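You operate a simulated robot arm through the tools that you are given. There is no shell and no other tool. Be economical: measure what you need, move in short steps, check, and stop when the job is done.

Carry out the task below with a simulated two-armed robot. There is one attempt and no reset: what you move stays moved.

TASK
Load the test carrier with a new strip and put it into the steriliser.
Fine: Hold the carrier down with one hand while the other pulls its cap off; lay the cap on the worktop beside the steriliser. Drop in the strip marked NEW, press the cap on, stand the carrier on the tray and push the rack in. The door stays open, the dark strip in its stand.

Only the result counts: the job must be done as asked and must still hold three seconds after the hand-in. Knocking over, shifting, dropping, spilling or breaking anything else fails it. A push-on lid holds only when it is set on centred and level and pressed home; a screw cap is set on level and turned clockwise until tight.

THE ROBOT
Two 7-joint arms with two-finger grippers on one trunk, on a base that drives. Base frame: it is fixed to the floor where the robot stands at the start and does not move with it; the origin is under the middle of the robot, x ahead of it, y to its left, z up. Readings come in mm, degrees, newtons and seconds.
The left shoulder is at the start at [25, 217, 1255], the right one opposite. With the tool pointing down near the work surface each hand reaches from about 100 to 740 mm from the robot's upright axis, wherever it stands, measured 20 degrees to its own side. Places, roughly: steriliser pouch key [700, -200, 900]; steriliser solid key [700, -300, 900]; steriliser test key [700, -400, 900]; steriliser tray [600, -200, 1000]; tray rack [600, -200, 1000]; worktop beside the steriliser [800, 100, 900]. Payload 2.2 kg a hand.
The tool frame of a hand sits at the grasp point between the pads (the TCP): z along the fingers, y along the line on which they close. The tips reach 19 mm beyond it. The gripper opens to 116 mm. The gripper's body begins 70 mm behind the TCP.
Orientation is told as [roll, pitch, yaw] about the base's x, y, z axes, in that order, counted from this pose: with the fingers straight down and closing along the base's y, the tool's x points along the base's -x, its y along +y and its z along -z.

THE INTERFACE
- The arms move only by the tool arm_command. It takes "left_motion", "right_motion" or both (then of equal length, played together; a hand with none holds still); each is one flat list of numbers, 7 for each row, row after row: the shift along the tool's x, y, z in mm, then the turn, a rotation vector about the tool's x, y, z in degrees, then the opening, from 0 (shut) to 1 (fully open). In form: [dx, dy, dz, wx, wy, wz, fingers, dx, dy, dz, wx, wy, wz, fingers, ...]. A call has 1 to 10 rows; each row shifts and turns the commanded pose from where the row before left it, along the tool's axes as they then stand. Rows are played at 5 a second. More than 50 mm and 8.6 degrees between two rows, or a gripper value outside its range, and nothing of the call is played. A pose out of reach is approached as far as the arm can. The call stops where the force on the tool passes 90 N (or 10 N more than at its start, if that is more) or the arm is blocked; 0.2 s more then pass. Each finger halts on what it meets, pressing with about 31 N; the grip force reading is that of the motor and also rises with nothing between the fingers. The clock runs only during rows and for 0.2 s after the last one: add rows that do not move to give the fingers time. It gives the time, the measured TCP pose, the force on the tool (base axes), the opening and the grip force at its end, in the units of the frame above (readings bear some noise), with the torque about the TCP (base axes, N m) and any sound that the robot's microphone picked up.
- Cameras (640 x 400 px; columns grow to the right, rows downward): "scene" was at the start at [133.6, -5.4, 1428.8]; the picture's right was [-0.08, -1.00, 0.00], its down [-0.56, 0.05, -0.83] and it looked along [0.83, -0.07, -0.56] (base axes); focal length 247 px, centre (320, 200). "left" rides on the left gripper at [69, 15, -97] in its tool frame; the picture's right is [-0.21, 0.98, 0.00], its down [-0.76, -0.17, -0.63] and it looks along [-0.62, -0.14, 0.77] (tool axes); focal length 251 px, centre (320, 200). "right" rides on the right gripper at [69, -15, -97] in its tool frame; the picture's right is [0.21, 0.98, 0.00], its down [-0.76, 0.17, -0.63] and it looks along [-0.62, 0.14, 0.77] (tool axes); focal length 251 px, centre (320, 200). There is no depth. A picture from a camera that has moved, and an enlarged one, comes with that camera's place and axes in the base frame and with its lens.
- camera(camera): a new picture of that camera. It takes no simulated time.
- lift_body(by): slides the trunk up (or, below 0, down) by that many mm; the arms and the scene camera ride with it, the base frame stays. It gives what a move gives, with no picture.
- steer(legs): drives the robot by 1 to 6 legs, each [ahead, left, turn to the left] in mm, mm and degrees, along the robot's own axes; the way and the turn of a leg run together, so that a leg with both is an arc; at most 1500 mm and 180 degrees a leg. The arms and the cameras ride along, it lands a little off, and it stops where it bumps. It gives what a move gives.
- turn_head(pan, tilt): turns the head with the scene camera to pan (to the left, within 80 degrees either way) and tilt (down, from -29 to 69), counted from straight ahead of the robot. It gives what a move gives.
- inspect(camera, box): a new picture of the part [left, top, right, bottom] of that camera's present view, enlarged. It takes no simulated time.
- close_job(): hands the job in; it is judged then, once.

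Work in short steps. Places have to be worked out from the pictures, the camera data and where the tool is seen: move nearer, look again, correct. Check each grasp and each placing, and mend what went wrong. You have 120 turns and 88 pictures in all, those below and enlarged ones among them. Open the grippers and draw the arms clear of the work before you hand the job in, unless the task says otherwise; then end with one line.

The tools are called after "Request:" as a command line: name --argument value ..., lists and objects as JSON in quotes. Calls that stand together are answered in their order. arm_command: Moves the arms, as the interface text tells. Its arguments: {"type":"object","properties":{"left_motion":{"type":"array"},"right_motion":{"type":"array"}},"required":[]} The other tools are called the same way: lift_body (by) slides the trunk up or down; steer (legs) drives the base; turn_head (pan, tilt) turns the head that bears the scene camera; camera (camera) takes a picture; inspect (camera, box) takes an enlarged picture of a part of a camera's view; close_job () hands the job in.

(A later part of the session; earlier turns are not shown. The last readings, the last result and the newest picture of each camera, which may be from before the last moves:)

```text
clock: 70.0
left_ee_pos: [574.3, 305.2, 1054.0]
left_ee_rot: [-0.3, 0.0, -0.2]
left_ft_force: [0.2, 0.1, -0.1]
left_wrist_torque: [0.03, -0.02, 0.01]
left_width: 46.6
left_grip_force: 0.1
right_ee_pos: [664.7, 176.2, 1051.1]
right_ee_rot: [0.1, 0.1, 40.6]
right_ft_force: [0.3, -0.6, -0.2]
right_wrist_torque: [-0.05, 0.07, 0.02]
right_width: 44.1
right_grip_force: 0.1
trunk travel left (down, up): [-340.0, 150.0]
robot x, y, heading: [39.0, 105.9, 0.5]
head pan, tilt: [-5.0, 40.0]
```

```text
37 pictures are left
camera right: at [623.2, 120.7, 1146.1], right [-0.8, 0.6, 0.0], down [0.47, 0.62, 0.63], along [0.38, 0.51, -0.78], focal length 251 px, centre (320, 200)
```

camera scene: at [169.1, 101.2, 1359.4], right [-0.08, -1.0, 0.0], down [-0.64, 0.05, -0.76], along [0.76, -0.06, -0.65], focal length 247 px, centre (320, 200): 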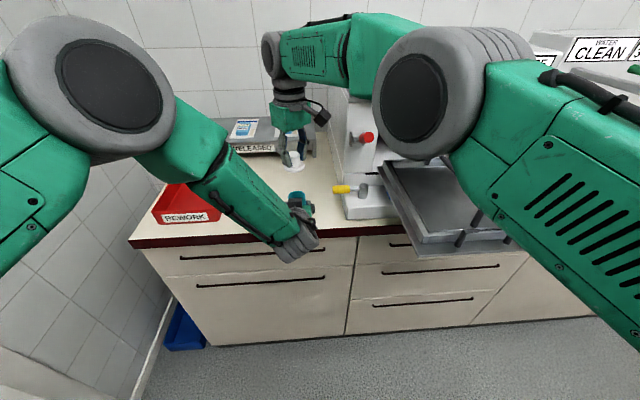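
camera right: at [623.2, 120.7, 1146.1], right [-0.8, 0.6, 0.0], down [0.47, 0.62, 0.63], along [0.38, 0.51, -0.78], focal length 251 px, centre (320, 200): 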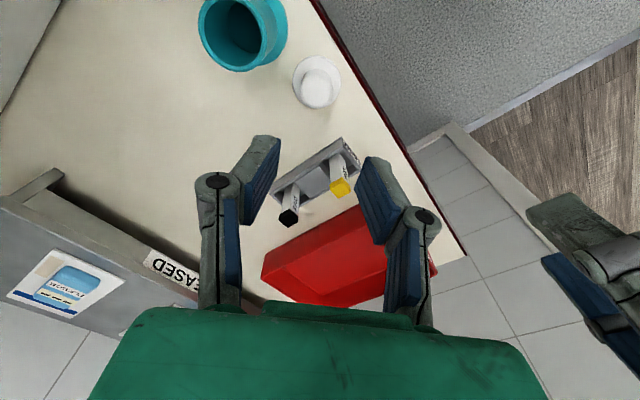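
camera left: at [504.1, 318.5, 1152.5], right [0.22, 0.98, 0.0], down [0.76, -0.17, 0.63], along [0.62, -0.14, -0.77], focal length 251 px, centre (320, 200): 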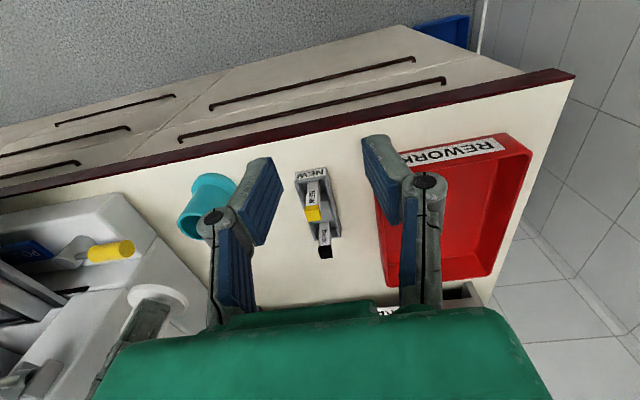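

Cap stands upright; carrier opening at ≈(679,103). Right retreats; left moves above the NEW strip.

Request:
arm_command --right_motion '[37.7, -19, -15, 0, 0, 0, 0.38, 37.7, -19, -20, 0, 0, 0, 0.38, 37.7, -19, -20, 0, 0, 0, 0.38, 37.7, -19, 0, 0, 0, 0, 0.38, 36.9, -12.3, 0, 0, 0, 0, 0.38, 36.9, -12.3, 0, 0, 0, 0, 0.38, 36.9, -12.3, 0, 0, 0, 0, 0.38, 0, 0, 0, 0, 0, 0, 0.38]' --left_motion '[0, 0, 0, 0, 0, 0, 0.4, 0, 0, 0, 0, 0, 0, 0.4, 0, 0, 0, 0, 0, 0, 0.4, 0, 0, 0, 0, 0, 0, 0.4, -41, -13.3, 0, 0, 0, 0, 0.4, -41, -13.3, 0, 0, 0, 0, 0.4, -41, -13.3, 0, 0, 0, 0, 0.4, 0, 0, 25, 0, 0, 0, 0.4]'

Request:
arm_command --left_motion '[0, 0, 0, 0, 0, 0, 0.4]'

Request:
inspect --camera "left" --box '[240, 80, 400, 200]'

```text
clock: 71.8
left_ee_pos: [698.5, 266.7, 1028.8]
left_ee_rot: [-0.2, 0.0, -0.2]
left_ft_force: [0.0, -0.7, -0.6]
left_wrist_torque: [-0.02, 0.03, 0.0]
left_width: 46.2
left_grip_force: 0.1
right_ee_pos: [541.5, -82.4, 1103.5]
right_ee_rot: [0.0, 0.1, 40.6]
right_ft_force: [0.9, 0.4, 0.4]
right_wrist_torque: [0.01, 0.01, 0.02]
right_width: 44.4
right_grip_force: 0.1
trunk travel left (down, up): [-340.0, 150.0]
robot x, y, heading: [42.1, 109.1, 0.4]
head pan, tilt: [-5.0, 40.0]
```

```text
clock: 72.2
left_ee_pos: [698.6, 266.5, 1029.6]
left_ee_rot: [-0.2, 0.0, -0.2]
left_ft_force: [-0.1, -0.3, -0.1]
left_wrist_torque: [0.01, 0.01, 0.02]
left_width: 46.3
left_grip_force: 0.1
right_ee_pos: [539.5, -83.0, 1104.6]
right_ee_rot: [0.0, -0.1, 40.6]
right_ft_force: [-0.4, -0.8, 0.7]
right_wrist_torque: [-0.01, -0.01, -0.03]
right_width: 44.0
right_grip_force: 0.1
trunk travel left (down, up): [-340.0, 150.0]
robot x, y, heading: [38.4, 103.7, 0.8]
head pan, tilt: [-5.0, 40.0]
```

```text
3.33 times, centred on (320, 140) of left
camera zoom: at [628.7, 282.1, 1126.8], right [0.22, 0.98, 0.0], down [0.76, -0.17, 0.63], along [0.62, -0.14, -0.77], focal length 838 px, centre (320, 400)
```

zoom: 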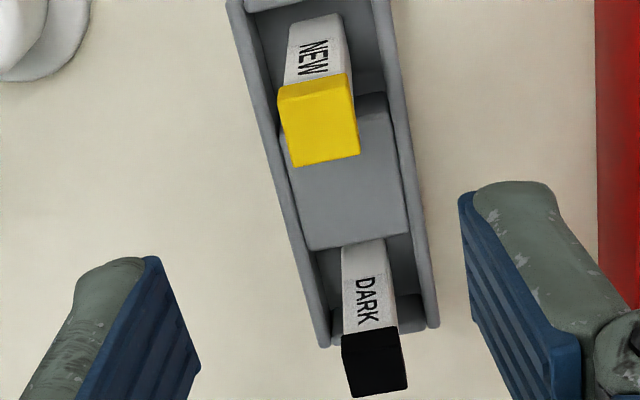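

The left hand is precisely above the NEW strip (yellow head), stand aligned with x. Descend to grip the head.

Request:
arm_command --left_motion '[0, 0, 30, 0, 0, 0, 0.4, 0, 0, 30, 0, 0, 0, 0.4, 0, 0, 20, 0, 0, 0, 0.4, 0, 0, 12, 0, 0, 0, 0.4, 0, 0, 0, 0, 0, 0, 0.4, 0, 0, 0, 0, 0, 0, 0.4]'

Request:
camera --camera "left"

```text
clock: 73.6
left_ee_pos: [697.4, 263.3, 937.9]
left_ee_rot: [-0.1, -0.2, -0.2]
left_ft_force: [-0.1, -0.2, 0.1]
left_wrist_torque: [0.0, -0.03, 0.02]
left_width: 46.8
left_grip_force: 0.1
right_ee_pos: [540.0, -82.1, 1104.1]
right_ee_rot: [0.1, 0.0, 40.6]
right_ft_force: [-1.0, 0.6, -1.2]
right_wrist_torque: [0.02, -0.04, 0.04]
right_width: 44.1
right_grip_force: 0.1
trunk travel left (down, up): [-340.0, 150.0]
robot x, y, heading: [42.8, 109.7, 0.6]
head pan, tilt: [-5.0, 40.0]
```

```text
35 pictures are left
camera left: at [628.2, 279.7, 1035.9], right [0.22, 0.98, 0.0], down [0.76, -0.17, 0.63], along [0.62, -0.14, -0.77], focal length 251 px, centre (320, 200)
```

left: 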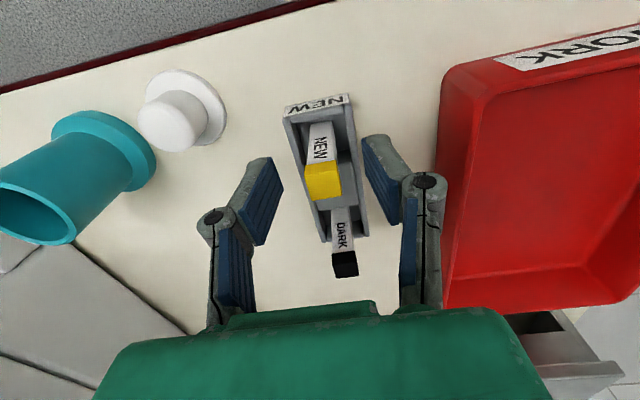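

Head is at the grasp point. Close on it and lift straight up.

Request:
arm_command --left_motion '[0, 0, 0, 0, 0, 0, 0.3, 0, 0, 0, 0, 0, 0, 0.2, 0, 0, 0, 0, 0, 0, 0.1, 0, 0, 0, 0, 0, 0, 0.05, 0, 0, 0, 0, 0, 0, 0.05]'

Request:
arm_command --left_motion '[0, 0, -20, 0, 0, 0, 0.05, 0, 0, -30, 0, 0, 0, 0.05, 0, 0, -30, 0, 0, 0, 0.05, 0, 0, -30, 0, 0, 0, 0.05, 0, 0, -10, 0, 0, 0, 0.05, 0, 0, 0, 0, 0, 0, 0.05]'

Request:
camera --camera "left"

Request:
inspect --camera "scene" --box '[220, 110, 348, 210]'

```text
clock: 74.8
left_ee_pos: [698.2, 263.8, 939.1]
left_ee_rot: [-0.2, 0.1, -0.2]
left_ft_force: [0.3, 0.6, 0.6]
left_wrist_torque: [0.03, 0.01, -0.02]
left_width: 15.8
left_grip_force: 30.9
right_ee_pos: [539.5, -85.3, 1104.4]
right_ee_rot: [0.1, 0.0, 40.5]
right_ft_force: [-0.6, -0.8, 0.4]
right_wrist_torque: [0.0, -0.02, -0.01]
right_width: 44.1
right_grip_force: 0.2
trunk travel left (down, up): [-340.0, 150.0]
robot x, y, heading: [38.6, 105.5, 0.6]
head pan, tilt: [-5.0, 40.0]
```

```text
clock: 76.2
left_ee_pos: [698.4, 263.2, 1057.6]
left_ee_rot: [-0.2, 0.0, -0.1]
left_ft_force: [-0.7, -0.3, 0.7]
left_wrist_torque: [-0.02, 0.03, 0.0]
left_width: 15.9
left_grip_force: 31.6
right_ee_pos: [541.6, -84.0, 1103.9]
right_ee_rot: [0.1, -0.1, 40.6]
right_ft_force: [0.6, 0.2, 0.1]
right_wrist_torque: [0.0, 0.0, 0.0]
right_width: 43.7
right_grip_force: 0.1
trunk travel left (down, up): [-340.0, 150.0]
robot x, y, heading: [36.5, 105.7, 0.5]
head pan, tilt: [-5.0, 40.0]
```

```text
34 pictures are left
camera left: at [628.8, 277.9, 1154.0], right [0.22, 0.98, 0.0], down [0.76, -0.17, 0.63], along [0.62, -0.14, -0.77], focal length 251 px, centre (320, 200)
```

left: 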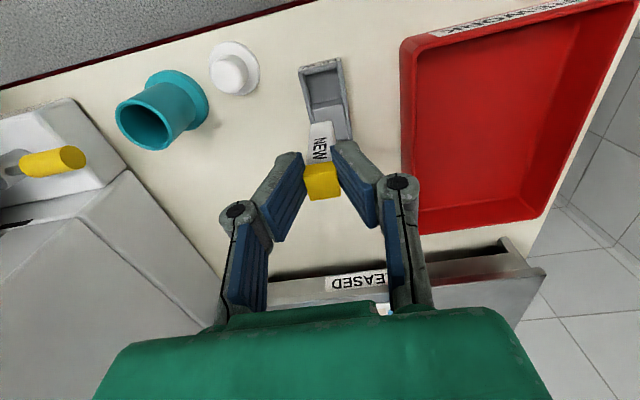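

```text
4.00 times, centred on (284, 160) of scene
camera zoom: at [170.5, 100.2, 1359.1], right [-0.08, -1.0, 0.0], down [-0.64, 0.05, -0.76], along [0.76, -0.06, -0.65], focal length 988 px, centre (464, 360)
```

zoom: 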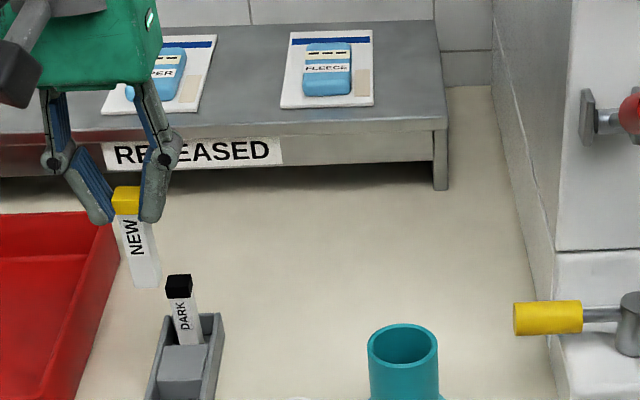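

Strip held well. Move it above the carrier opening (≈(678,105)).

Request:
arm_command --left_motion '[5, -39.5, 0, 0, 0, 0, 0.05, 5, -39.5, 0, 0, 0, 0, 0.05, 5, -39.5, 0, 0, 0, 0, 0.05, 5, -39.5, 0, 0, 0, 0, 0.05, 0, 0, 0, 0, 0, 0, 0.05, 0, 0, 0, 0, 0, 0, 0.05]'

Request:
camera --camera "left"

Request:
inspect --camera "scene" --box '[252, 120, 380, 220]'

```text
clock: 77.6
left_ee_pos: [678.5, 102.1, 1059.5]
left_ee_rot: [-0.2, -0.1, 0.0]
left_ft_force: [0.7, -0.4, -0.2]
left_wrist_torque: [0.0, -0.01, 0.0]
left_width: 15.9
left_grip_force: 30.6
right_ee_pos: [540.7, -83.9, 1103.3]
right_ee_rot: [0.1, 0.0, 40.6]
right_ft_force: [-0.9, 0.0, 0.9]
right_wrist_torque: [-0.03, -0.02, -0.01]
right_width: 44.2
right_grip_force: 0.0
trunk travel left (down, up): [-340.0, 150.0]
robot x, y, heading: [37.8, 107.9, 0.6]
head pan, tilt: [-5.0, 40.0]
```

```text
32 pictures are left
camera left: at [607.9, 119.8, 1156.4], right [0.22, 0.98, 0.0], down [0.76, -0.17, 0.63], along [0.62, -0.14, -0.77], focal length 251 px, centre (320, 200)
```

left: 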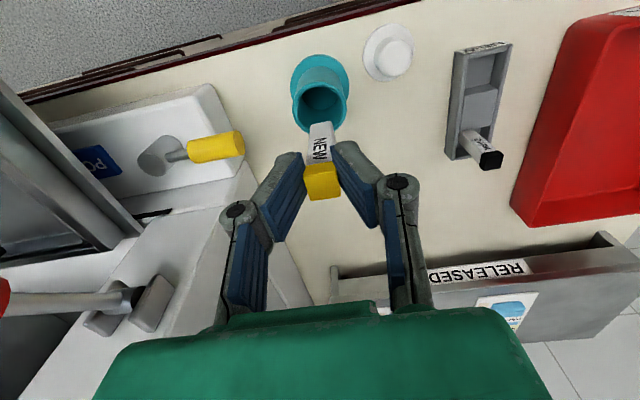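

```text
4.00 times, centred on (316, 170) of scene
camera zoom: at [170.2, 100.2, 1359.2], right [-0.08, -1.0, 0.0], down [-0.64, 0.05, -0.76], along [0.76, -0.06, -0.65], focal length 988 px, centre (336, 320)
```

zoom: 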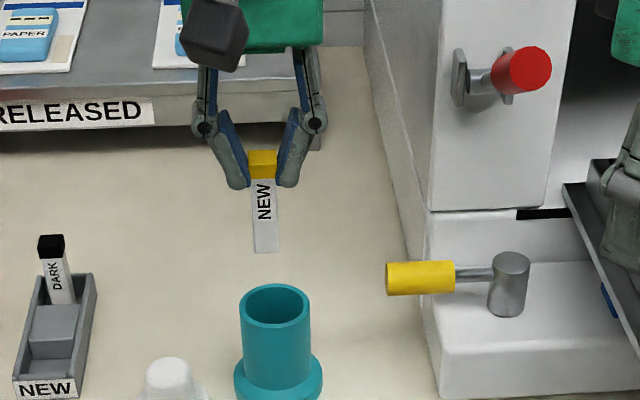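

Well aligned over the bore. Shift 2 mm to −y and lower until the fingertips are just above the rim.

Request:
arm_command --left_motion '[0, -2, 30, 0, 0, 0, 0.05, 0, 0, 30, 0, 0, 0, 0.05, 0, 0, 20, 0, 0, 0, 0.05, 0, 0, 9, 0, 0, 0, 0.05, 0, 0, 0, 0, 0, 0, 0.05]'

Request:
inspect --camera "scene" --box '[252, 120, 380, 220]'

Request:
inspect --camera "left" --box '[220, 60, 420, 220]'

```text
clock: 78.8
left_ee_pos: [678.0, 101.3, 968.4]
left_ee_rot: [-0.1, -0.1, -0.3]
left_ft_force: [0.1, -0.1, -0.5]
left_wrist_torque: [0.03, -0.01, 0.04]
left_width: 15.8
left_grip_force: 31.2
right_ee_pos: [540.5, -84.6, 1102.8]
right_ee_rot: [0.1, 0.1, 40.5]
right_ft_force: [0.1, 0.2, 0.2]
right_wrist_torque: [-0.03, 0.02, 0.01]
right_width: 43.7
right_grip_force: 0.0
trunk travel left (down, up): [-340.0, 150.0]
robot x, y, heading: [40.2, 106.3, 0.7]
head pan, tilt: [-5.0, 40.0]
```

```text
4.00 times, centred on (316, 170) of scene
camera zoom: at [170.3, 98.8, 1359.1], right [-0.08, -1.0, 0.0], down [-0.64, 0.05, -0.76], along [0.76, -0.06, -0.65], focal length 988 px, centre (336, 320)
```

zoom: 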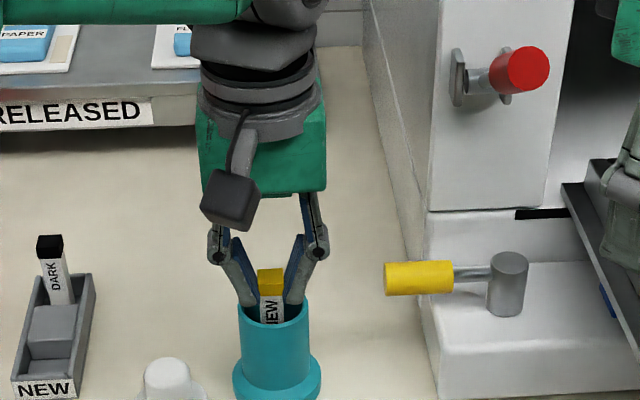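

```text
2.50 times, centred on (320, 140) of left
camera zoom: at [608.0, 117.6, 1066.4], right [0.22, 0.98, 0.0], down [0.76, -0.17, 0.63], along [0.62, -0.14, -0.77], focal length 629 px, centre (320, 350)
```

zoom: 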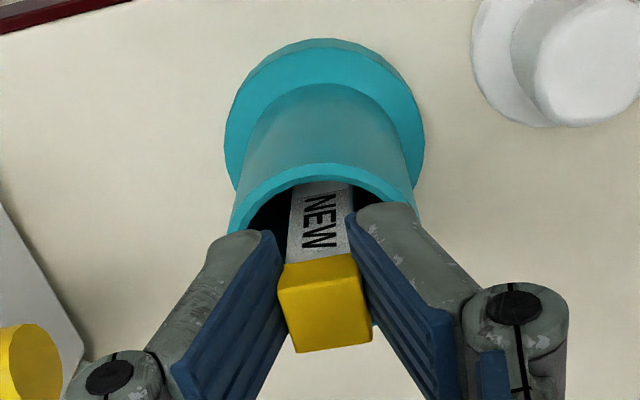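

Strip is in the bore. I raise 6 mm so the fingers are clear of the rim, then open to drop it.

Request:
arm_command --left_motion '[0, 0, -6, 0, 0, 0, 0.05, 0, 0, 0, 0, 0, 0, 0.12, 0, 0, 0, 0, 0, 0, 0.25, 0, 0, 0, 0, 0, 0, 0.3, 0, 0, -30, 0, 0, 0, 0.3, 0, 0, -40, 0, 0, 0, 0.3, 0, 0, -40, 0, 0, 0, 0.3, 0, 0, 0, 0, 0, 0, 0.3]'

Request:
inspect --camera "left" --box '[220, 40, 420, 200]'

```text
clock: 80.6
left_ee_pos: [678.8, 102.9, 1085.5]
left_ee_rot: [-0.2, 0.0, -0.2]
left_ft_force: [0.1, 0.4, 0.2]
left_wrist_torque: [0.02, 0.01, -0.02]
left_width: 34.8
left_grip_force: 0.1
right_ee_pos: [541.0, -85.1, 1103.5]
right_ee_rot: [0.1, 0.0, 40.5]
right_ft_force: [-0.1, 1.1, 0.1]
right_wrist_torque: [0.01, -0.02, 0.01]
right_width: 44.2
right_grip_force: 0.1
trunk travel left (down, up): [-340.0, 150.0]
robot x, y, heading: [39.7, 107.9, 0.7]
head pan, tilt: [-5.0, 40.0]
```

```text
2.50 times, centred on (320, 120) of left
camera zoom: at [608.8, 118.5, 1182.8], right [0.22, 0.98, 0.0], down [0.76, -0.17, 0.63], along [0.62, -0.14, -0.77], focal length 629 px, centre (320, 400)
```

zoom: 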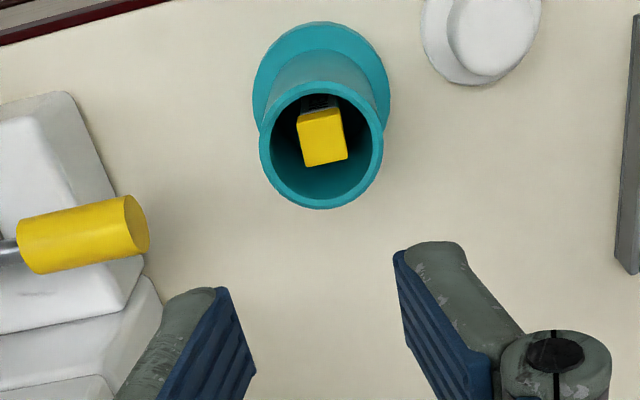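

Strip is fully in the carrier. Left withdraws to the left, then right returns above the cap.

Request:
arm_command --left_motion '[20, 36, 0, 0, 0, 0, 0.3, 20, 36, 0, 0, 0, 0, 0.3, 20, 36, 0, 0, 0, 0, 0.3, 20, 36, 0, 0, 0, 0, 0.3, 20, 36, 0, 0, 0, 0, 0.3, 20, 36, 0, 0, 0, 0, 0.3, 0, 20, 0, 0, 0, 0, 0.3, 0, 0, 0, 0, 0, 0, 0.3]'

Request:
arm_command --right_motion '[-36.9, 12.3, 0, 0, 0, 0, 0.38, -36.9, 12.3, 0, 0, 0, 0, 0.38, -36.9, 12.3, 0, 0, 0, 0, 0.38, -37.7, 19, 13, 0, 0, 0, 0.38, -37.7, 19, 13, 0, 0, 0, 0.38, -37.7, 19, 13, 0, 0, 0, 0.38, -37.7, 19, 13, 0, 0, 0, 0.38, 0, 0, 0, 0, 0, 0, 0.38, 0, 0, 0, 0, 0, 0, 0.38]'

Request:
camera --camera "right"

```text
clock: 82.4
left_ee_pos: [557.5, 339.1, 1083.5]
left_ee_rot: [-0.2, -0.1, -0.2]
left_ft_force: [-0.5, -0.2, 0.4]
left_wrist_torque: [-0.05, 0.0, 0.02]
left_width: 34.9
left_grip_force: 0.1
right_ee_pos: [541.7, -82.5, 1103.7]
right_ee_rot: [0.1, 0.1, 40.6]
right_ft_force: [0.6, -0.8, -0.2]
right_wrist_torque: [0.06, -0.02, 0.02]
right_width: 44.2
right_grip_force: 0.0
trunk travel left (down, up): [-340.0, 150.0]
robot x, y, heading: [37.2, 105.3, 0.5]
head pan, tilt: [-5.0, 40.0]
```

```text
clock: 84.4
left_ee_pos: [556.1, 337.1, 1083.9]
left_ee_rot: [-0.2, 0.0, -0.2]
left_ft_force: [0.7, 0.1, -0.3]
left_wrist_torque: [-0.01, -0.01, 0.02]
left_width: 34.9
left_grip_force: 0.1
right_ee_pos: [668.6, 170.7, 1051.6]
right_ee_rot: [0.2, 0.0, 40.5]
right_ft_force: [0.3, 0.6, 0.1]
right_wrist_torque: [0.01, 0.01, 0.05]
right_width: 44.3
right_grip_force: 0.0
trunk travel left (down, up): [-340.0, 150.0]
robot x, y, heading: [38.8, 106.3, 0.4]
head pan, tilt: [-5.0, 40.0]
```

```text
27 pictures are left
camera right: at [625.4, 115.6, 1147.9], right [-0.8, 0.6, 0.0], down [0.47, 0.62, 0.63], along [0.38, 0.51, -0.77], focal length 251 px, centre (320, 200)
```

right: 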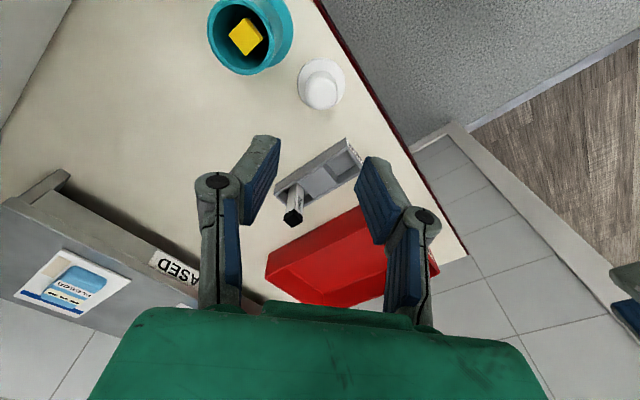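

Nearly centred over the cap. Descend to ~940 and check.

Request:
arm_command --right_motion '[0, 1.5, 40, 0, 0, 0, 0.42, 0, 0, 40, 0, 0, 0, 0.42, 0, 0, 30, 0, 0, 0, 0.42, 0, 0, 0, 0, 0, 0, 0.42, 0, 0, 0, 0, 0, 0, 0.42]'

Request:
inspect --camera "right" --box '[220, 80, 420, 240]'

```text
clock: 85.6
left_ee_pos: [557.8, 339.8, 1083.4]
left_ee_rot: [-0.2, 0.0, -0.1]
left_ft_force: [1.0, -0.3, -0.4]
left_wrist_torque: [-0.03, -0.04, 0.02]
left_width: 34.9
left_grip_force: 0.0
right_ee_pos: [667.6, 174.4, 940.7]
right_ee_rot: [0.0, 0.1, 40.6]
right_ft_force: [0.0, -1.6, -0.1]
right_wrist_torque: [0.0, 0.0, -0.04]
right_width: 49.0
right_grip_force: 0.1
trunk travel left (down, up): [-340.0, 150.0]
robot x, y, heading: [39.1, 106.0, 0.6]
head pan, tilt: [-5.0, 40.0]
```

```text
2.50 times, centred on (320, 160) of right
camera zoom: at [624.1, 119.5, 1036.5], right [-0.8, 0.6, 0.0], down [0.47, 0.62, 0.63], along [0.38, 0.51, -0.78], focal length 629 px, centre (320, 300)
```

zoom: 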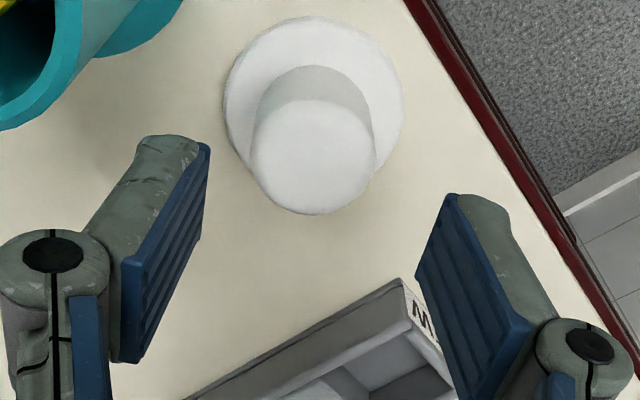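

Aligned within 2 mm. Descend and grip the cap knob.

Request:
arm_command --right_motion '[0, -1.8, 20, 0, 0, 0, 0.42, 0, 0, 15, 0, 0, 0, 0.42, 0, 0, 10, 0, 0, 0, 0.42, 0, 0, 0, 0, 0, 0, 0.42, 0, 0, 0, 0, 0, 0, 0.3, 0, 0, 0, 0, 0, 0, 0.2, 0, 0, 0, 0, 0, 0, 0.1, 0, 0, 0, 0, 0, 0, 0.1]'

Request:
arm_command --right_motion '[0, 0, -20, 0, 0, 0, 0.1, 0, 0, -40, 0, 0, 0, 0.1, 0, 0, -40, 0, 0, 0, 0.1, 0, 0, -30, 0, 0, 0, 0.1, 0, 0, 0, 0, 0, 0, 0.1]'

Request:
camera --camera "right"

```text
clock: 87.4
left_ee_pos: [558.2, 338.7, 1082.2]
left_ee_rot: [-0.2, -0.1, -0.2]
left_ft_force: [-0.4, 0.9, 0.1]
left_wrist_torque: [0.01, -0.02, 0.01]
left_width: 34.9
left_grip_force: 0.0
right_ee_pos: [666.8, 174.7, 894.2]
right_ee_rot: [0.0, 0.0, 40.6]
right_ft_force: [-0.1, -0.8, 0.6]
right_wrist_torque: [-0.01, 0.0, 0.01]
right_width: 30.4
right_grip_force: 30.9
trunk travel left (down, up): [-340.0, 150.0]
robot x, y, heading: [40.9, 106.9, 0.7]
head pan, tilt: [-5.0, 40.0]
```

```text
clock: 88.6
left_ee_pos: [557.1, 340.1, 1081.8]
left_ee_rot: [-0.3, -0.1, -0.2]
left_ft_force: [-0.3, 0.4, 0.0]
left_wrist_torque: [0.0, 0.0, -0.03]
left_width: 34.8
left_grip_force: 0.0
right_ee_pos: [666.5, 173.9, 1026.0]
right_ee_rot: [0.1, 0.1, 40.5]
right_ft_force: [0.0, -0.4, -0.2]
right_wrist_torque: [-0.02, 0.02, -0.04]
right_width: 30.5
right_grip_force: 30.8
trunk travel left (down, up): [-340.0, 150.0]
robot x, y, heading: [39.7, 107.5, 0.4]
head pan, tilt: [-5.0, 40.0]
```

```text
25 pictures are left
camera right: at [624.0, 117.2, 1121.4], right [-0.8, 0.6, 0.0], down [0.47, 0.62, 0.63], along [0.38, 0.51, -0.78], focal length 251 px, centre (320, 200)
```

right: 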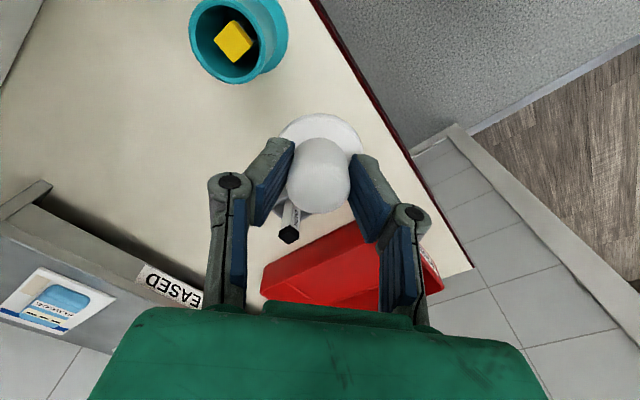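

Cap gripped level. Move above the carrier (≈(680,102)) and check alignment.

Request:
arm_command --right_motion '[18.3, -31.7, 0, 0, 0, 0, 0.1, 18.3, -31.7, 0, 0, 0, 0, 0.1, 0, 0, 20, 0, 0, 0, 0.1, 0, 0, 10, 0, 0, 0, 0.1, 0, 0, 0, 0, 0, 0, 0.1, 0, 0, 0, 0, 0, 0, 0.1]'

Request:
inspect --camera "right" --box '[220, 40, 420, 200]'

Request:
inspect --camera "scene" --box '[276, 140, 356, 220]'

```text
clock: 90.0
left_ee_pos: [557.7, 338.2, 1082.5]
left_ee_rot: [-0.2, 0.0, -0.1]
left_ft_force: [-0.1, 0.0, 0.0]
left_wrist_torque: [0.04, -0.06, 0.01]
left_width: 34.7
left_grip_force: 0.0
right_ee_pos: [679.6, 102.0, 994.3]
right_ee_rot: [0.1, -0.1, 40.6]
right_ft_force: [0.2, 0.1, 0.0]
right_wrist_torque: [0.03, -0.01, -0.01]
right_width: 30.6
right_grip_force: 31.2
trunk travel left (down, up): [-340.0, 150.0]
robot x, y, heading: [41.0, 106.5, 0.5]
head pan, tilt: [-5.0, 40.0]
```

```text
2.50 times, centred on (320, 120) of right
camera zoom: at [636.6, 45.2, 1091.9], right [-0.8, 0.6, 0.0], down [0.47, 0.62, 0.63], along [0.38, 0.51, -0.77], focal length 629 px, centre (320, 400)
```

zoom: 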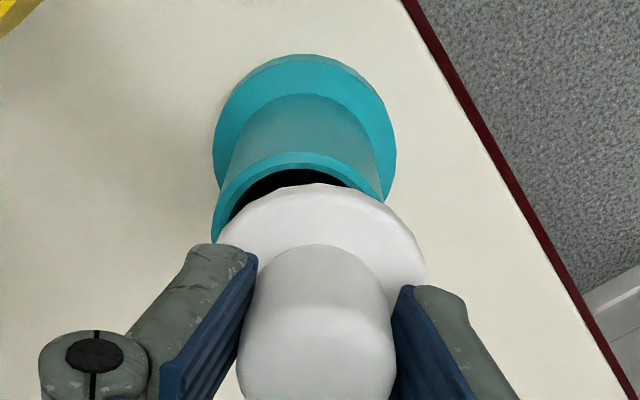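

```text
5.00 times, centred on (316, 180) of scene
camera zoom: at [170.6, 101.9, 1359.1], right [-0.08, -1.0, 0.0], down [-0.64, 0.05, -0.76], along [0.76, -0.06, -0.65], focal length 1235 px, centre (340, 300)
```

zoom: 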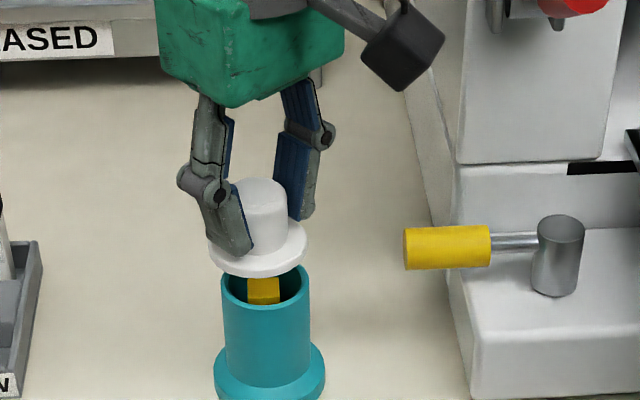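

Cap is ~3.5 mm too far to +y relative to the rim. Correct and lower to just above seating, then check.

Request:
arm_command --right_motion '[1.9, -3, 0, 0, 0, 0, 0.1, 0, 0, 10, 0, 0, 0, 0.1, 0, 0, 5, 0, 0, 0, 0.1, 0, 0, 0, 0, 0, 0, 0.1, 0, 0, 0, 0, 0, 0, 0.1]'

Request:
inspect --camera "scene" --box '[276, 150, 340, 214]'

Request:
inspect --camera "right" --box '[220, 60, 420, 220]'

```text
clock: 91.2
left_ee_pos: [557.7, 340.4, 1082.1]
left_ee_rot: [-0.3, -0.1, -0.2]
left_ft_force: [0.0, -0.7, 0.5]
left_wrist_torque: [0.01, 0.04, -0.02]
left_width: 35.0
left_grip_force: 0.1
right_ee_pos: [679.2, 96.3, 980.3]
right_ee_rot: [0.0, 0.2, 40.6]
right_ft_force: [0.4, 0.1, 0.6]
right_wrist_torque: [0.03, -0.06, 0.0]
right_width: 30.3
right_grip_force: 31.0
trunk travel left (down, up): [-340.0, 150.0]
robot x, y, heading: [40.4, 106.8, 0.3]
head pan, tilt: [-5.0, 40.0]
```

```text
6.25 times, centred on (308, 182) of scene
camera zoom: at [170.6, 102.6, 1359.1], right [-0.08, -1.0, 0.0], down [-0.64, 0.05, -0.76], along [0.76, -0.06, -0.65], focal length 1544 px, centre (395, 312)
```

zoom: 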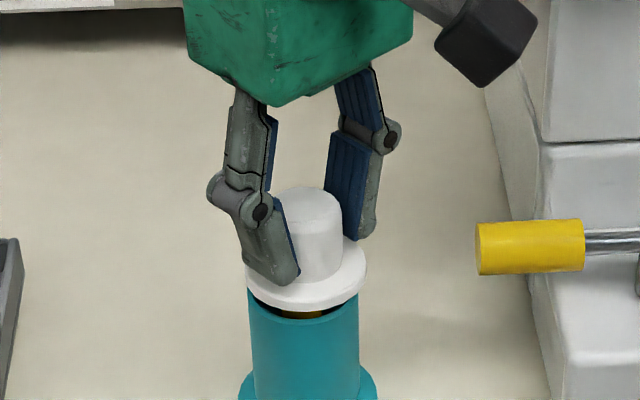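

```text
2.50 times, centred on (320, 140) of right
camera zoom: at [637.1, 41.0, 1077.4], right [-0.8, 0.6, 0.0], down [0.47, 0.62, 0.63], along [0.38, 0.51, -0.78], focal length 629 px, centre (320, 350)
```

zoom: 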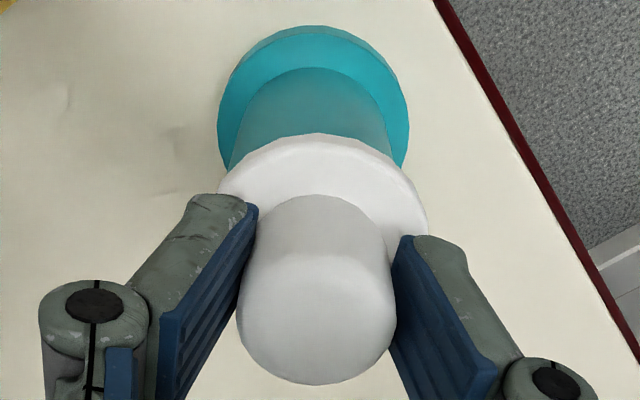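

Nearly centred (≤2 mm). Small +x correction, then lower and press on.

Request:
arm_command --right_motion '[-1, -0.8, 4, 0, 0, 0, 0.1, 0, 0, 3, 0, 0, 0, 0.1, 0, 0, 2, 0, 0, 0, 0.1, 0, 0, 0, 0, 0, 0, 0.1]'

```text
clock: 92.2
left_ee_pos: [557.5, 340.2, 1084.2]
left_ee_rot: [-0.2, -0.1, -0.2]
left_ft_force: [1.3, 0.8, 0.2]
left_wrist_torque: [-0.02, 0.03, 0.0]
left_width: 34.7
left_grip_force: 0.1
right_ee_pos: [681.6, 96.4, 972.3]
right_ee_rot: [0.0, 0.2, 40.6]
right_ft_force: [0.3, 0.4, -0.1]
right_wrist_torque: [0.0, -0.02, 0.0]
right_width: 30.5
right_grip_force: 30.9
trunk travel left (down, up): [-340.0, 150.0]
robot x, y, heading: [43.2, 107.7, 0.6]
head pan, tilt: [-5.0, 40.0]
```

No contact yet at 972; continue pressing down in small steps.

Request:
arm_command --right_motion '[0, 0, 2, 0, 0, 0, 0.1, 0, 0, 1.5, 0, 0, 0, 0.1, 0, 0, 0, 0, 0, 0, 0.1]'

Request:
inspect --camera "scene" --box '[276, 150, 340, 214]'

```text
clock: 93.0
left_ee_pos: [557.0, 340.7, 1082.9]
left_ee_rot: [-0.3, -0.1, -0.2]
left_ft_force: [-0.3, 0.0, 0.0]
left_wrist_torque: [-0.03, 0.0, -0.01]
left_width: 35.1
left_grip_force: 0.1
right_ee_pos: [682.3, 98.6, 971.5]
right_ee_rot: [-0.2, -0.2, 40.5]
right_ft_force: [4.8, 0.7, 17.7]
right_wrist_torque: [0.05, -0.15, -0.04]
right_width: 30.5
right_grip_force: 30.8
trunk travel left (down, up): [-340.0, 150.0]
robot x, y, heading: [42.7, 105.8, 0.6]
head pan, tilt: [-5.0, 40.0]
heard: snap
```

```text
6.25 times, centred on (308, 182) of scene
camera zoom: at [168.4, 102.9, 1359.6], right [-0.08, -1.0, 0.0], down [-0.64, 0.05, -0.76], along [0.76, -0.06, -0.65], focal length 1544 px, centre (395, 312)
```

zoom: 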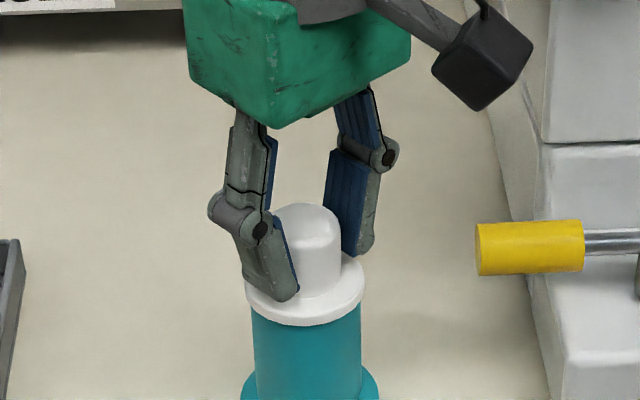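

Snap heard with 18 N; cap looks seated. Press a little more to be sure it is home.

Request:
arm_command --right_motion '[0, 0, 2, 0, 0, 0, 0.1, 0, 0, 2, 0, 0, 0, 0.1, 0, 0, 0, 0, 0, 0, 0.1, 0, 0, -4, 0, 0, 0, 0.1, 0, 0, 0, 0, 0, 0, 0.1]'

Request:
inspect --camera "scene" --box '[276, 150, 340, 214]'

```text
clock: 94.2
left_ee_pos: [556.0, 340.0, 1084.1]
left_ee_rot: [-0.2, -0.1, -0.3]
left_ft_force: [-0.3, -1.1, 0.2]
left_wrist_torque: [-0.01, 0.05, -0.03]
left_width: 34.7
left_grip_force: 0.1
right_ee_pos: [680.8, 98.7, 970.3]
right_ee_rot: [-0.1, -0.2, 40.6]
right_ft_force: [6.1, 2.4, 29.0]
right_wrist_torque: [0.04, -0.43, 0.03]
right_width: 30.5
right_grip_force: 31.2
trunk travel left (down, up): [-340.0, 150.0]
robot x, y, heading: [43.1, 106.3, 0.8]
head pan, tilt: [-5.0, 40.0]
```

```text
6.25 times, centred on (308, 182) of scene
camera zoom: at [166.8, 103.5, 1359.6], right [-0.08, -1.0, 0.0], down [-0.64, 0.05, -0.76], along [0.76, -0.06, -0.64], focal length 1544 px, centre (395, 312)
```

zoom: 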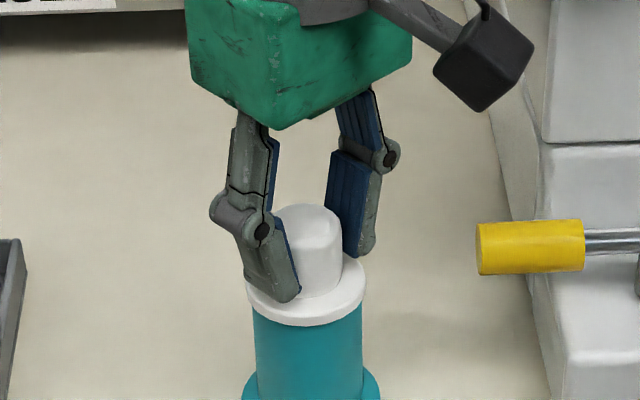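

Cap is home. I test-lift the carrier by its knob by a few mm.

Request:
arm_command --right_motion '[0, 0, -3, 0, 0, 0, 0.08, 0, 0, -3, 0, 0, 0, 0.08, 0, 0, -3, 0, 0, 0, 0.08, 0, 0, 0, 0, 0, 0, 0.08, 0, 0, 0, 0, 0, 0, 0.08]'

Request:
inspect --camera "scene" --box '[276, 150, 340, 214]'

```text
clock: 95.4
left_ee_pos: [557.6, 340.6, 1083.4]
left_ee_rot: [-0.2, 0.0, -0.2]
left_ft_force: [0.8, -0.2, -0.4]
left_wrist_torque: [0.0, 0.01, 0.0]
left_width: 34.8
left_grip_force: 0.1
right_ee_pos: [681.1, 97.3, 977.1]
right_ee_rot: [0.2, 0.1, 40.6]
right_ft_force: [-0.4, 0.4, -0.4]
right_wrist_torque: [0.03, 0.0, -0.02]
right_width: 30.4
right_grip_force: 31.1
trunk travel left (down, up): [-340.0, 150.0]
robot x, y, heading: [42.9, 107.3, 0.6]
head pan, tilt: [-5.0, 40.0]
heard: snap
```

```text
6.25 times, centred on (308, 182) of scene
camera zoom: at [170.7, 102.4, 1359.1], right [-0.08, -1.0, 0.0], down [-0.64, 0.05, -0.76], along [0.76, -0.06, -0.65], focal length 1544 px, centre (395, 312)
```

zoom: 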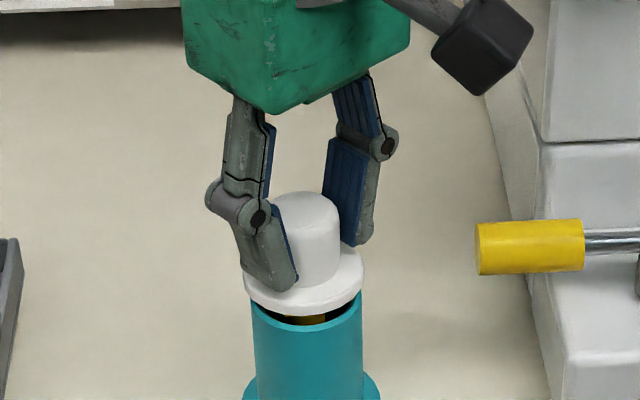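

The cap pops off under lift, so the carrier must be carried by its body. Press the cap on again, relax to zero force, then open.

Request:
arm_command --right_motion '[0, 0, 4, 0, 0, 0, 0.1, 0, 0, 3, 0, 0, 0, 0.1, 0, 0, 3, 0, 0, 0, 0.1, 0, 0, 2, 0, 0, 0, 0.1, 0, 0, 0, 0, 0, 0, 0.1]'

Request:
arm_command --right_motion '[0, 0, 2, 0, 0, 0, 0.1, 0, 0, 0, 0, 0, 0, 0.1]'

```text
clock: 96.6
left_ee_pos: [556.9, 338.6, 1083.3]
left_ee_rot: [-0.3, -0.1, -0.3]
left_ft_force: [0.6, 0.8, 0.9]
left_wrist_torque: [-0.02, 0.01, 0.01]
left_width: 34.7
left_grip_force: 0.1
right_ee_pos: [681.9, 98.4, 967.9]
right_ee_rot: [-0.1, -0.4, 40.6]
right_ft_force: [1.7, -0.3, 22.0]
right_wrist_torque: [-0.06, 0.02, -0.01]
right_width: 30.7
right_grip_force: 30.9
trunk travel left (down, up): [-340.0, 150.0]
robot x, y, heading: [40.3, 106.6, 0.5]
head pan, tilt: [-5.0, 40.0]
```

```text
clock: 97.2
left_ee_pos: [555.5, 339.3, 1084.4]
left_ee_rot: [-0.3, -0.2, -0.2]
left_ft_force: [-0.8, 0.6, -0.5]
left_wrist_torque: [0.01, 0.01, -0.03]
left_width: 34.8
left_grip_force: 0.0
right_ee_pos: [680.6, 97.6, 967.7]
right_ee_rot: [-0.2, -0.4, 40.7]
right_ft_force: [5.3, 1.6, 33.8]
right_wrist_torque: [0.12, -0.07, -0.03]
right_width: 30.4
right_grip_force: 30.8
trunk travel left (down, up): [-340.0, 150.0]
robot x, y, heading: [42.2, 103.0, 0.7]
head pan, tilt: [-5.0, 40.0]
```

No snap this time; look and press harder.

Request:
arm_command --right_motion '[0, 0, 2.5, 0, 0, 0, 0.1, 0, 0, 2.5, 0, 0, 0, 0.1, 0, 0, 0, 0, 0, 0, 0.1]'

Request:
inspect --camera "scene" --box '[276, 150, 340, 214]'

```text
clock: 98.0
left_ee_pos: [554.1, 338.7, 1085.0]
left_ee_rot: [-0.2, -0.2, -0.1]
left_ft_force: [-0.5, -0.4, -0.7]
left_wrist_torque: [-0.03, 0.0, 0.01]
left_width: 34.8
left_grip_force: 0.1
right_ee_pos: [681.3, 98.5, 966.6]
right_ee_rot: [-0.4, -0.7, 40.5]
right_ft_force: [2.6, -0.3, 47.0]
right_wrist_torque: [0.05, -0.18, 0.0]
right_width: 30.5
right_grip_force: 30.8
trunk travel left (down, up): [-340.0, 150.0]
robot x, y, heading: [38.7, 108.1, 0.7]
head pan, tilt: [-5.0, 40.0]
```

```text
6.25 times, centred on (308, 182) of scene
camera zoom: at [162.6, 102.7, 1360.3], right [-0.08, -1.0, 0.0], down [-0.64, 0.05, -0.77], along [0.76, -0.06, -0.64], focal length 1544 px, centre (395, 312)
```

zoom: 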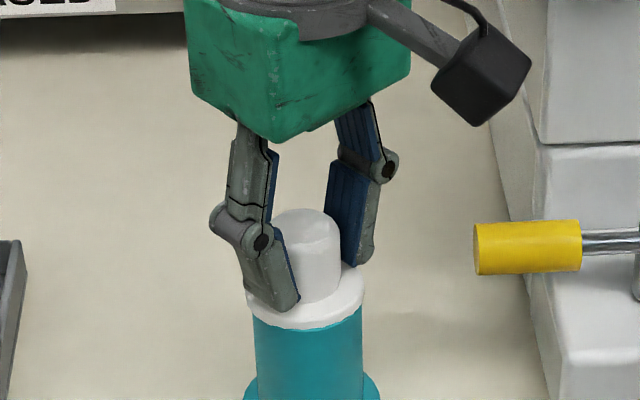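

Cap sits down but lateral grip may keep it from latching. I relax the force, open the fingers, rise, and will press with closed fingertips on top of the knob.

Request:
arm_command --right_motion '[0, 0, -4, 0, 0, 0, 0.1, 0, 0, -4, 0, 0, 0, 0.1, 0, 0, 0, 0, 0, 0, 0.1]'

Request:
arm_command --right_motion '[0, 0, 0, 0, 0, 0, 0.3, 0, 0, 0, 0, 0, 0, 0.38, 0, 0, 0, 0, 0, 0, 0.38, 0, 0, -15, 0, 0, 0, 0.38, 0, 0, -20, 0, 0, 0, 0.38, 0, 0, -15, 0, 0, 0, 0.38, 0, 0, 0, 0, 0, 0, 0, 0, 0, 0, 0, 0, 0, 0]'

Request:
inspect --camera "scene" --box '[276, 150, 340, 214]'

Request:
inspect --camera "right" --box '[220, 60, 420, 220]'

```text
clock: 98.8
left_ee_pos: [555.6, 339.3, 1084.3]
left_ee_rot: [-0.1, -0.1, -0.2]
left_ft_force: [0.2, -0.2, 0.1]
left_wrist_torque: [0.0, 0.0, 0.0]
left_width: 34.8
left_grip_force: 0.1
right_ee_pos: [679.6, 98.2, 967.1]
right_ee_rot: [0.1, 0.1, 40.5]
right_ft_force: [-1.7, -2.0, 18.9]
right_wrist_torque: [0.04, -0.31, -0.06]
right_width: 31.1
right_grip_force: 30.7
trunk travel left (down, up): [-340.0, 150.0]
robot x, y, heading: [38.4, 106.5, 0.5]
head pan, tilt: [-5.0, 40.0]
heard: snap
```

```text
clock: 100.6
left_ee_pos: [557.4, 339.5, 1083.1]
left_ee_rot: [-0.2, -0.1, -0.3]
left_ft_force: [-0.2, -0.7, 0.9]
left_wrist_torque: [0.01, 0.01, 0.03]
left_width: 34.6
left_grip_force: 0.1
right_ee_pos: [680.9, 98.0, 1016.3]
right_ee_rot: [0.0, 0.1, 40.7]
right_ft_force: [0.1, -1.2, -0.5]
right_wrist_torque: [0.0, 0.01, 0.03]
right_width: 0.0
right_grip_force: 28.2
trunk travel left (down, up): [-340.0, 150.0]
robot x, y, heading: [39.3, 109.0, 0.5]
head pan, tilt: [-5.0, 40.0]
```

```text
6.25 times, centred on (308, 182) of scene
camera zoom: at [170.4, 102.6, 1359.1], right [-0.08, -1.0, 0.0], down [-0.64, 0.05, -0.76], along [0.76, -0.06, -0.65], focal length 1544 px, centre (395, 312)
```

zoom: 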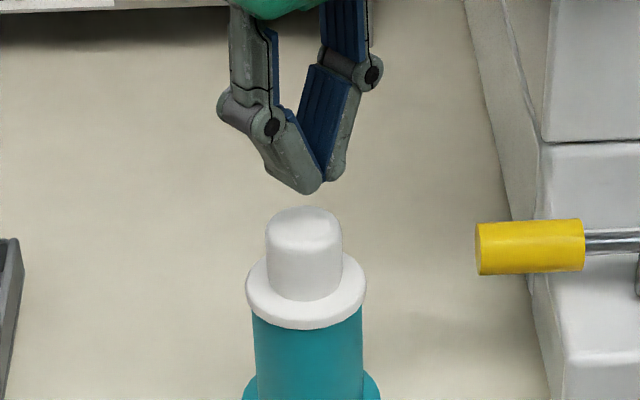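

```text
2.50 times, centred on (320, 140) of right
camera zoom: at [638.5, 41.7, 1112.1], right [-0.8, 0.6, 0.0], down [0.47, 0.62, 0.63], along [0.38, 0.51, -0.78], focal length 629 px, centre (320, 350)
```

zoom: 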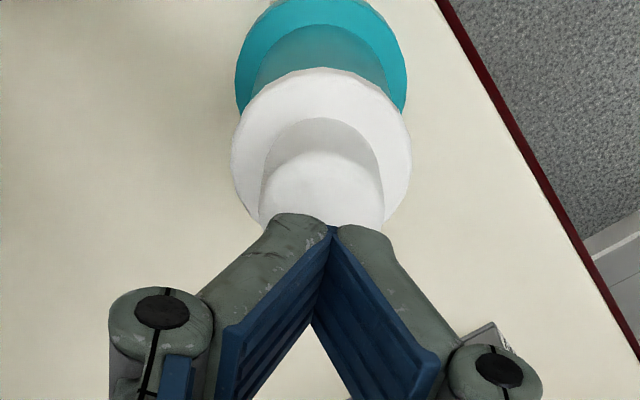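

Snap was heard while relaxing, and the cap looks level and seated. I press down on the knob with closed fingertips to make sure.

Request:
arm_command --right_motion '[0, 0, 12, 0, 0, 0, 0, 0, 0, 10, 0, 0, 0, 0, 0, 0, 4, 0, 0, 0, 0, 0, 0, 4, 0, 0, 0, 0, 0, 0, 3, 0, 0, 0, 0, 0, 0, 0, 0, 0, 0, 0]'

```text
clock: 102.0
left_ee_pos: [555.4, 339.8, 1084.9]
left_ee_rot: [-0.3, -0.2, -0.2]
left_ft_force: [0.7, 0.0, -1.0]
left_wrist_torque: [-0.02, 0.01, -0.01]
left_width: 34.5
left_grip_force: 0.0
right_ee_pos: [680.1, 98.2, 988.0]
right_ee_rot: [-0.2, -0.5, 40.5]
right_ft_force: [2.5, 0.3, 34.7]
right_wrist_torque: [0.1, -0.12, -0.01]
right_width: 6.1
right_grip_force: 28.6
trunk travel left (down, up): [-340.0, 150.0]
robot x, y, heading: [41.4, 107.4, 0.4]
head pan, tilt: [-5.0, 40.0]
```

Cap firmly home (35 N, no give). Next: with the right hand vertical, straddle the cap and grip the teal body below it. Rise, open to 75 mm, then descend partway.

Request:
arm_command --right_motion '[0, 0, -20, 0, 0, 0, 0, 0, 0, -20, 0, 0, 0, 0, 0, 0, 0, 0, 0, 0, 0.4, 0, 0, 0, 0, 0, 0, 0.65, 0, 0, 0, 0, 0, 0, 0.65, 0, 0, 20, 0, 0, 0, 0.65, 0, 0, 20, 0, 0, 0, 0.65, 0, 0, 0, 0, 0, 0, 0.65]'

Request:
camera --camera "right"

```text
clock: 103.8
left_ee_pos: [557.4, 339.0, 1083.9]
left_ee_rot: [-0.3, 0.0, -0.2]
left_ft_force: [0.1, -0.3, -0.4]
left_wrist_torque: [-0.02, 0.01, 0.02]
left_width: 34.7
left_grip_force: 0.1
right_ee_pos: [680.7, 98.8, 984.8]
right_ee_rot: [-0.1, -0.1, 40.6]
right_ft_force: [0.0, -0.9, 0.6]
right_wrist_torque: [0.02, 0.02, 0.03]
right_width: 75.5
right_grip_force: 0.1
trunk travel left (down, up): [-340.0, 150.0]
robot x, y, heading: [38.0, 102.6, 0.6]
head pan, tilt: [-5.0, 40.0]
```

```text
14 pictures are left
camera right: at [637.9, 42.7, 1081.0], right [-0.8, 0.6, 0.0], down [0.47, 0.62, 0.63], along [0.38, 0.51, -0.77], focal length 251 px, centre (320, 200)
```

right: 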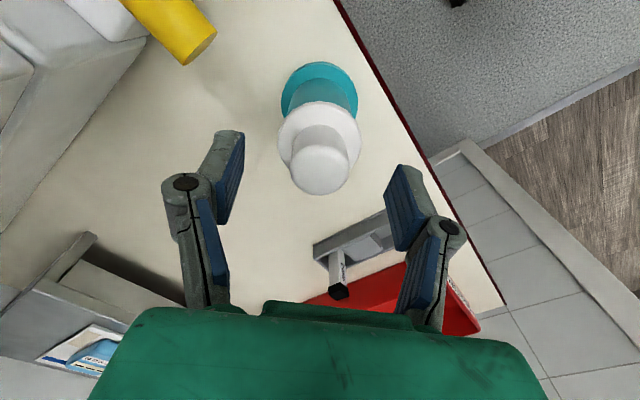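

Centred. Descend to the body and close on it.

Request:
arm_command --right_motion '[0, 0, 25, 0, 0, 0, 0.65, 0, 0, 25, 0, 0, 0, 0.65, 0, 0, 15, 0, 0, 0, 0.65, 0, 0, 7, 0, 0, 0, 0.65, 0, 0, 0, 0, 0, 0, 0.65]'

Request:
arm_command --right_motion '[0, 0, 0, 0, 0, 0, 0.55, 0, 0, 0, 0, 0, 0, 0.48, 0, 0, 0, 0, 0, 0, 0.42, 0, 0, 0, 0, 0, 0, 0.36, 0, 0, 0, 0, 0, 0, 0.3, 0, 0, 0, 0, 0, 0, 0.3]'

Request:
inspect --camera "scene" --box '[266, 150, 346, 230]'

```text
clock: 105.0
left_ee_pos: [558.6, 339.9, 1082.5]
left_ee_rot: [-0.2, -0.2, -0.2]
left_ft_force: [0.6, 0.0, -0.3]
left_wrist_torque: [-0.01, -0.02, -0.01]
left_width: 35.0
left_grip_force: 0.1
right_ee_pos: [680.6, 97.2, 912.0]
right_ee_rot: [0.1, -0.1, 40.6]
right_ft_force: [0.6, -1.0, 0.5]
right_wrist_torque: [0.01, 0.0, 0.02]
right_width: 75.3
right_grip_force: 0.1
trunk travel left (down, up): [-340.0, 150.0]
robot x, y, heading: [37.0, 105.9, 0.8]
head pan, tilt: [-5.0, 40.0]
```

```text
clock: 106.4
left_ee_pos: [557.7, 339.7, 1083.4]
left_ee_rot: [-0.3, 0.0, -0.2]
left_ft_force: [0.0, -1.4, 0.2]
left_wrist_torque: [-0.01, 0.02, 0.0]
left_width: 34.7
left_grip_force: 0.1
right_ee_pos: [679.8, 97.5, 911.0]
right_ee_rot: [0.0, 0.1, 40.5]
right_ft_force: [0.6, 0.6, -0.2]
right_wrist_torque: [-0.02, -0.02, 0.0]
right_width: 47.6
right_grip_force: 30.2
trunk travel left (down, up): [-340.0, 150.0]
robot x, y, heading: [38.3, 102.7, 0.5]
head pan, tilt: [-5.0, 40.0]
```

```text
5.00 times, centred on (306, 190) of scene
camera zoom: at [170.5, 102.7, 1359.1], right [-0.08, -1.0, 0.0], down [-0.64, 0.05, -0.76], along [0.76, -0.06, -0.65], focal length 1235 px, centre (390, 250)
```

zoom: 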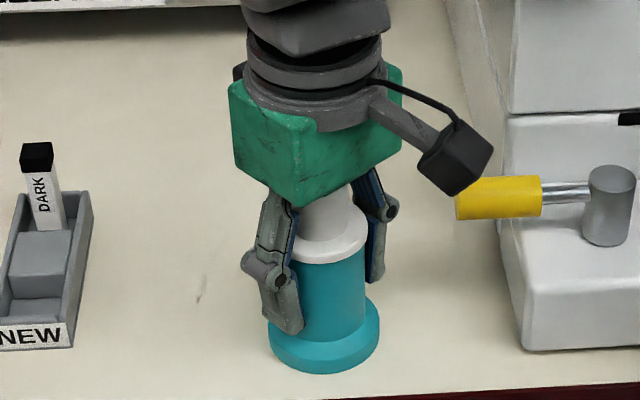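

Solid grip on the body with the cap seated. Lift 150 mm, move back toward x≈580 and look at the tray.

Request:
arm_command --right_motion '[0, 0, -15, 0, 0, 0, 0.3, 0, 0, -35, 0, 0, 0, 0.3, 0, 0, -40, 0, 0, 0, 0.3, 0, 0, -40, 0, 0, 0, 0.3, 0, 0, -30, 0, 0, 0, 0.3, 25.3, 21.7, 0, 0, 0, 0, 0.3, 25.3, 21.7, 0, 0, 0, 0, 0.3, 25.3, 21.7, 0, 0, 0, 0, 0.3, 0, 0, 0, 0, 0, 0, 0.3]'

Request:
camera --camera "scene"

```text
clock: 108.4
left_ee_pos: [557.2, 339.4, 1082.3]
left_ee_rot: [-0.2, 0.1, -0.2]
left_ft_force: [0.4, -0.2, -0.4]
left_wrist_torque: [-0.02, 0.0, 0.0]
left_width: 34.7
left_grip_force: 0.1
right_ee_pos: [583.7, 92.8, 1070.4]
right_ee_rot: [0.8, 0.0, 40.0]
right_ft_force: [0.8, -0.8, -1.5]
right_wrist_torque: [-0.04, 0.0, 0.01]
right_width: 47.3
right_grip_force: 30.5
trunk travel left (down, up): [-340.0, 150.0]
robot x, y, heading: [40.2, 104.1, 0.4]
head pan, tilt: [-5.0, 40.0]
```

```text
12 pictures are left
camera scene: at [170.0, 102.3, 1359.2], right [-0.08, -1.0, 0.0], down [-0.64, 0.05, -0.76], along [0.76, -0.06, -0.65], focal length 247 px, centre (320, 200)
```

scene: 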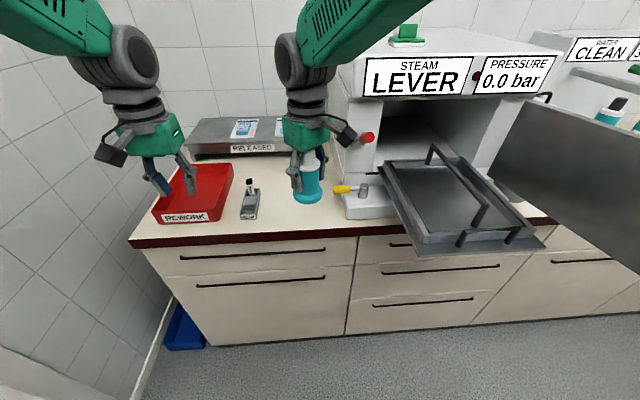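

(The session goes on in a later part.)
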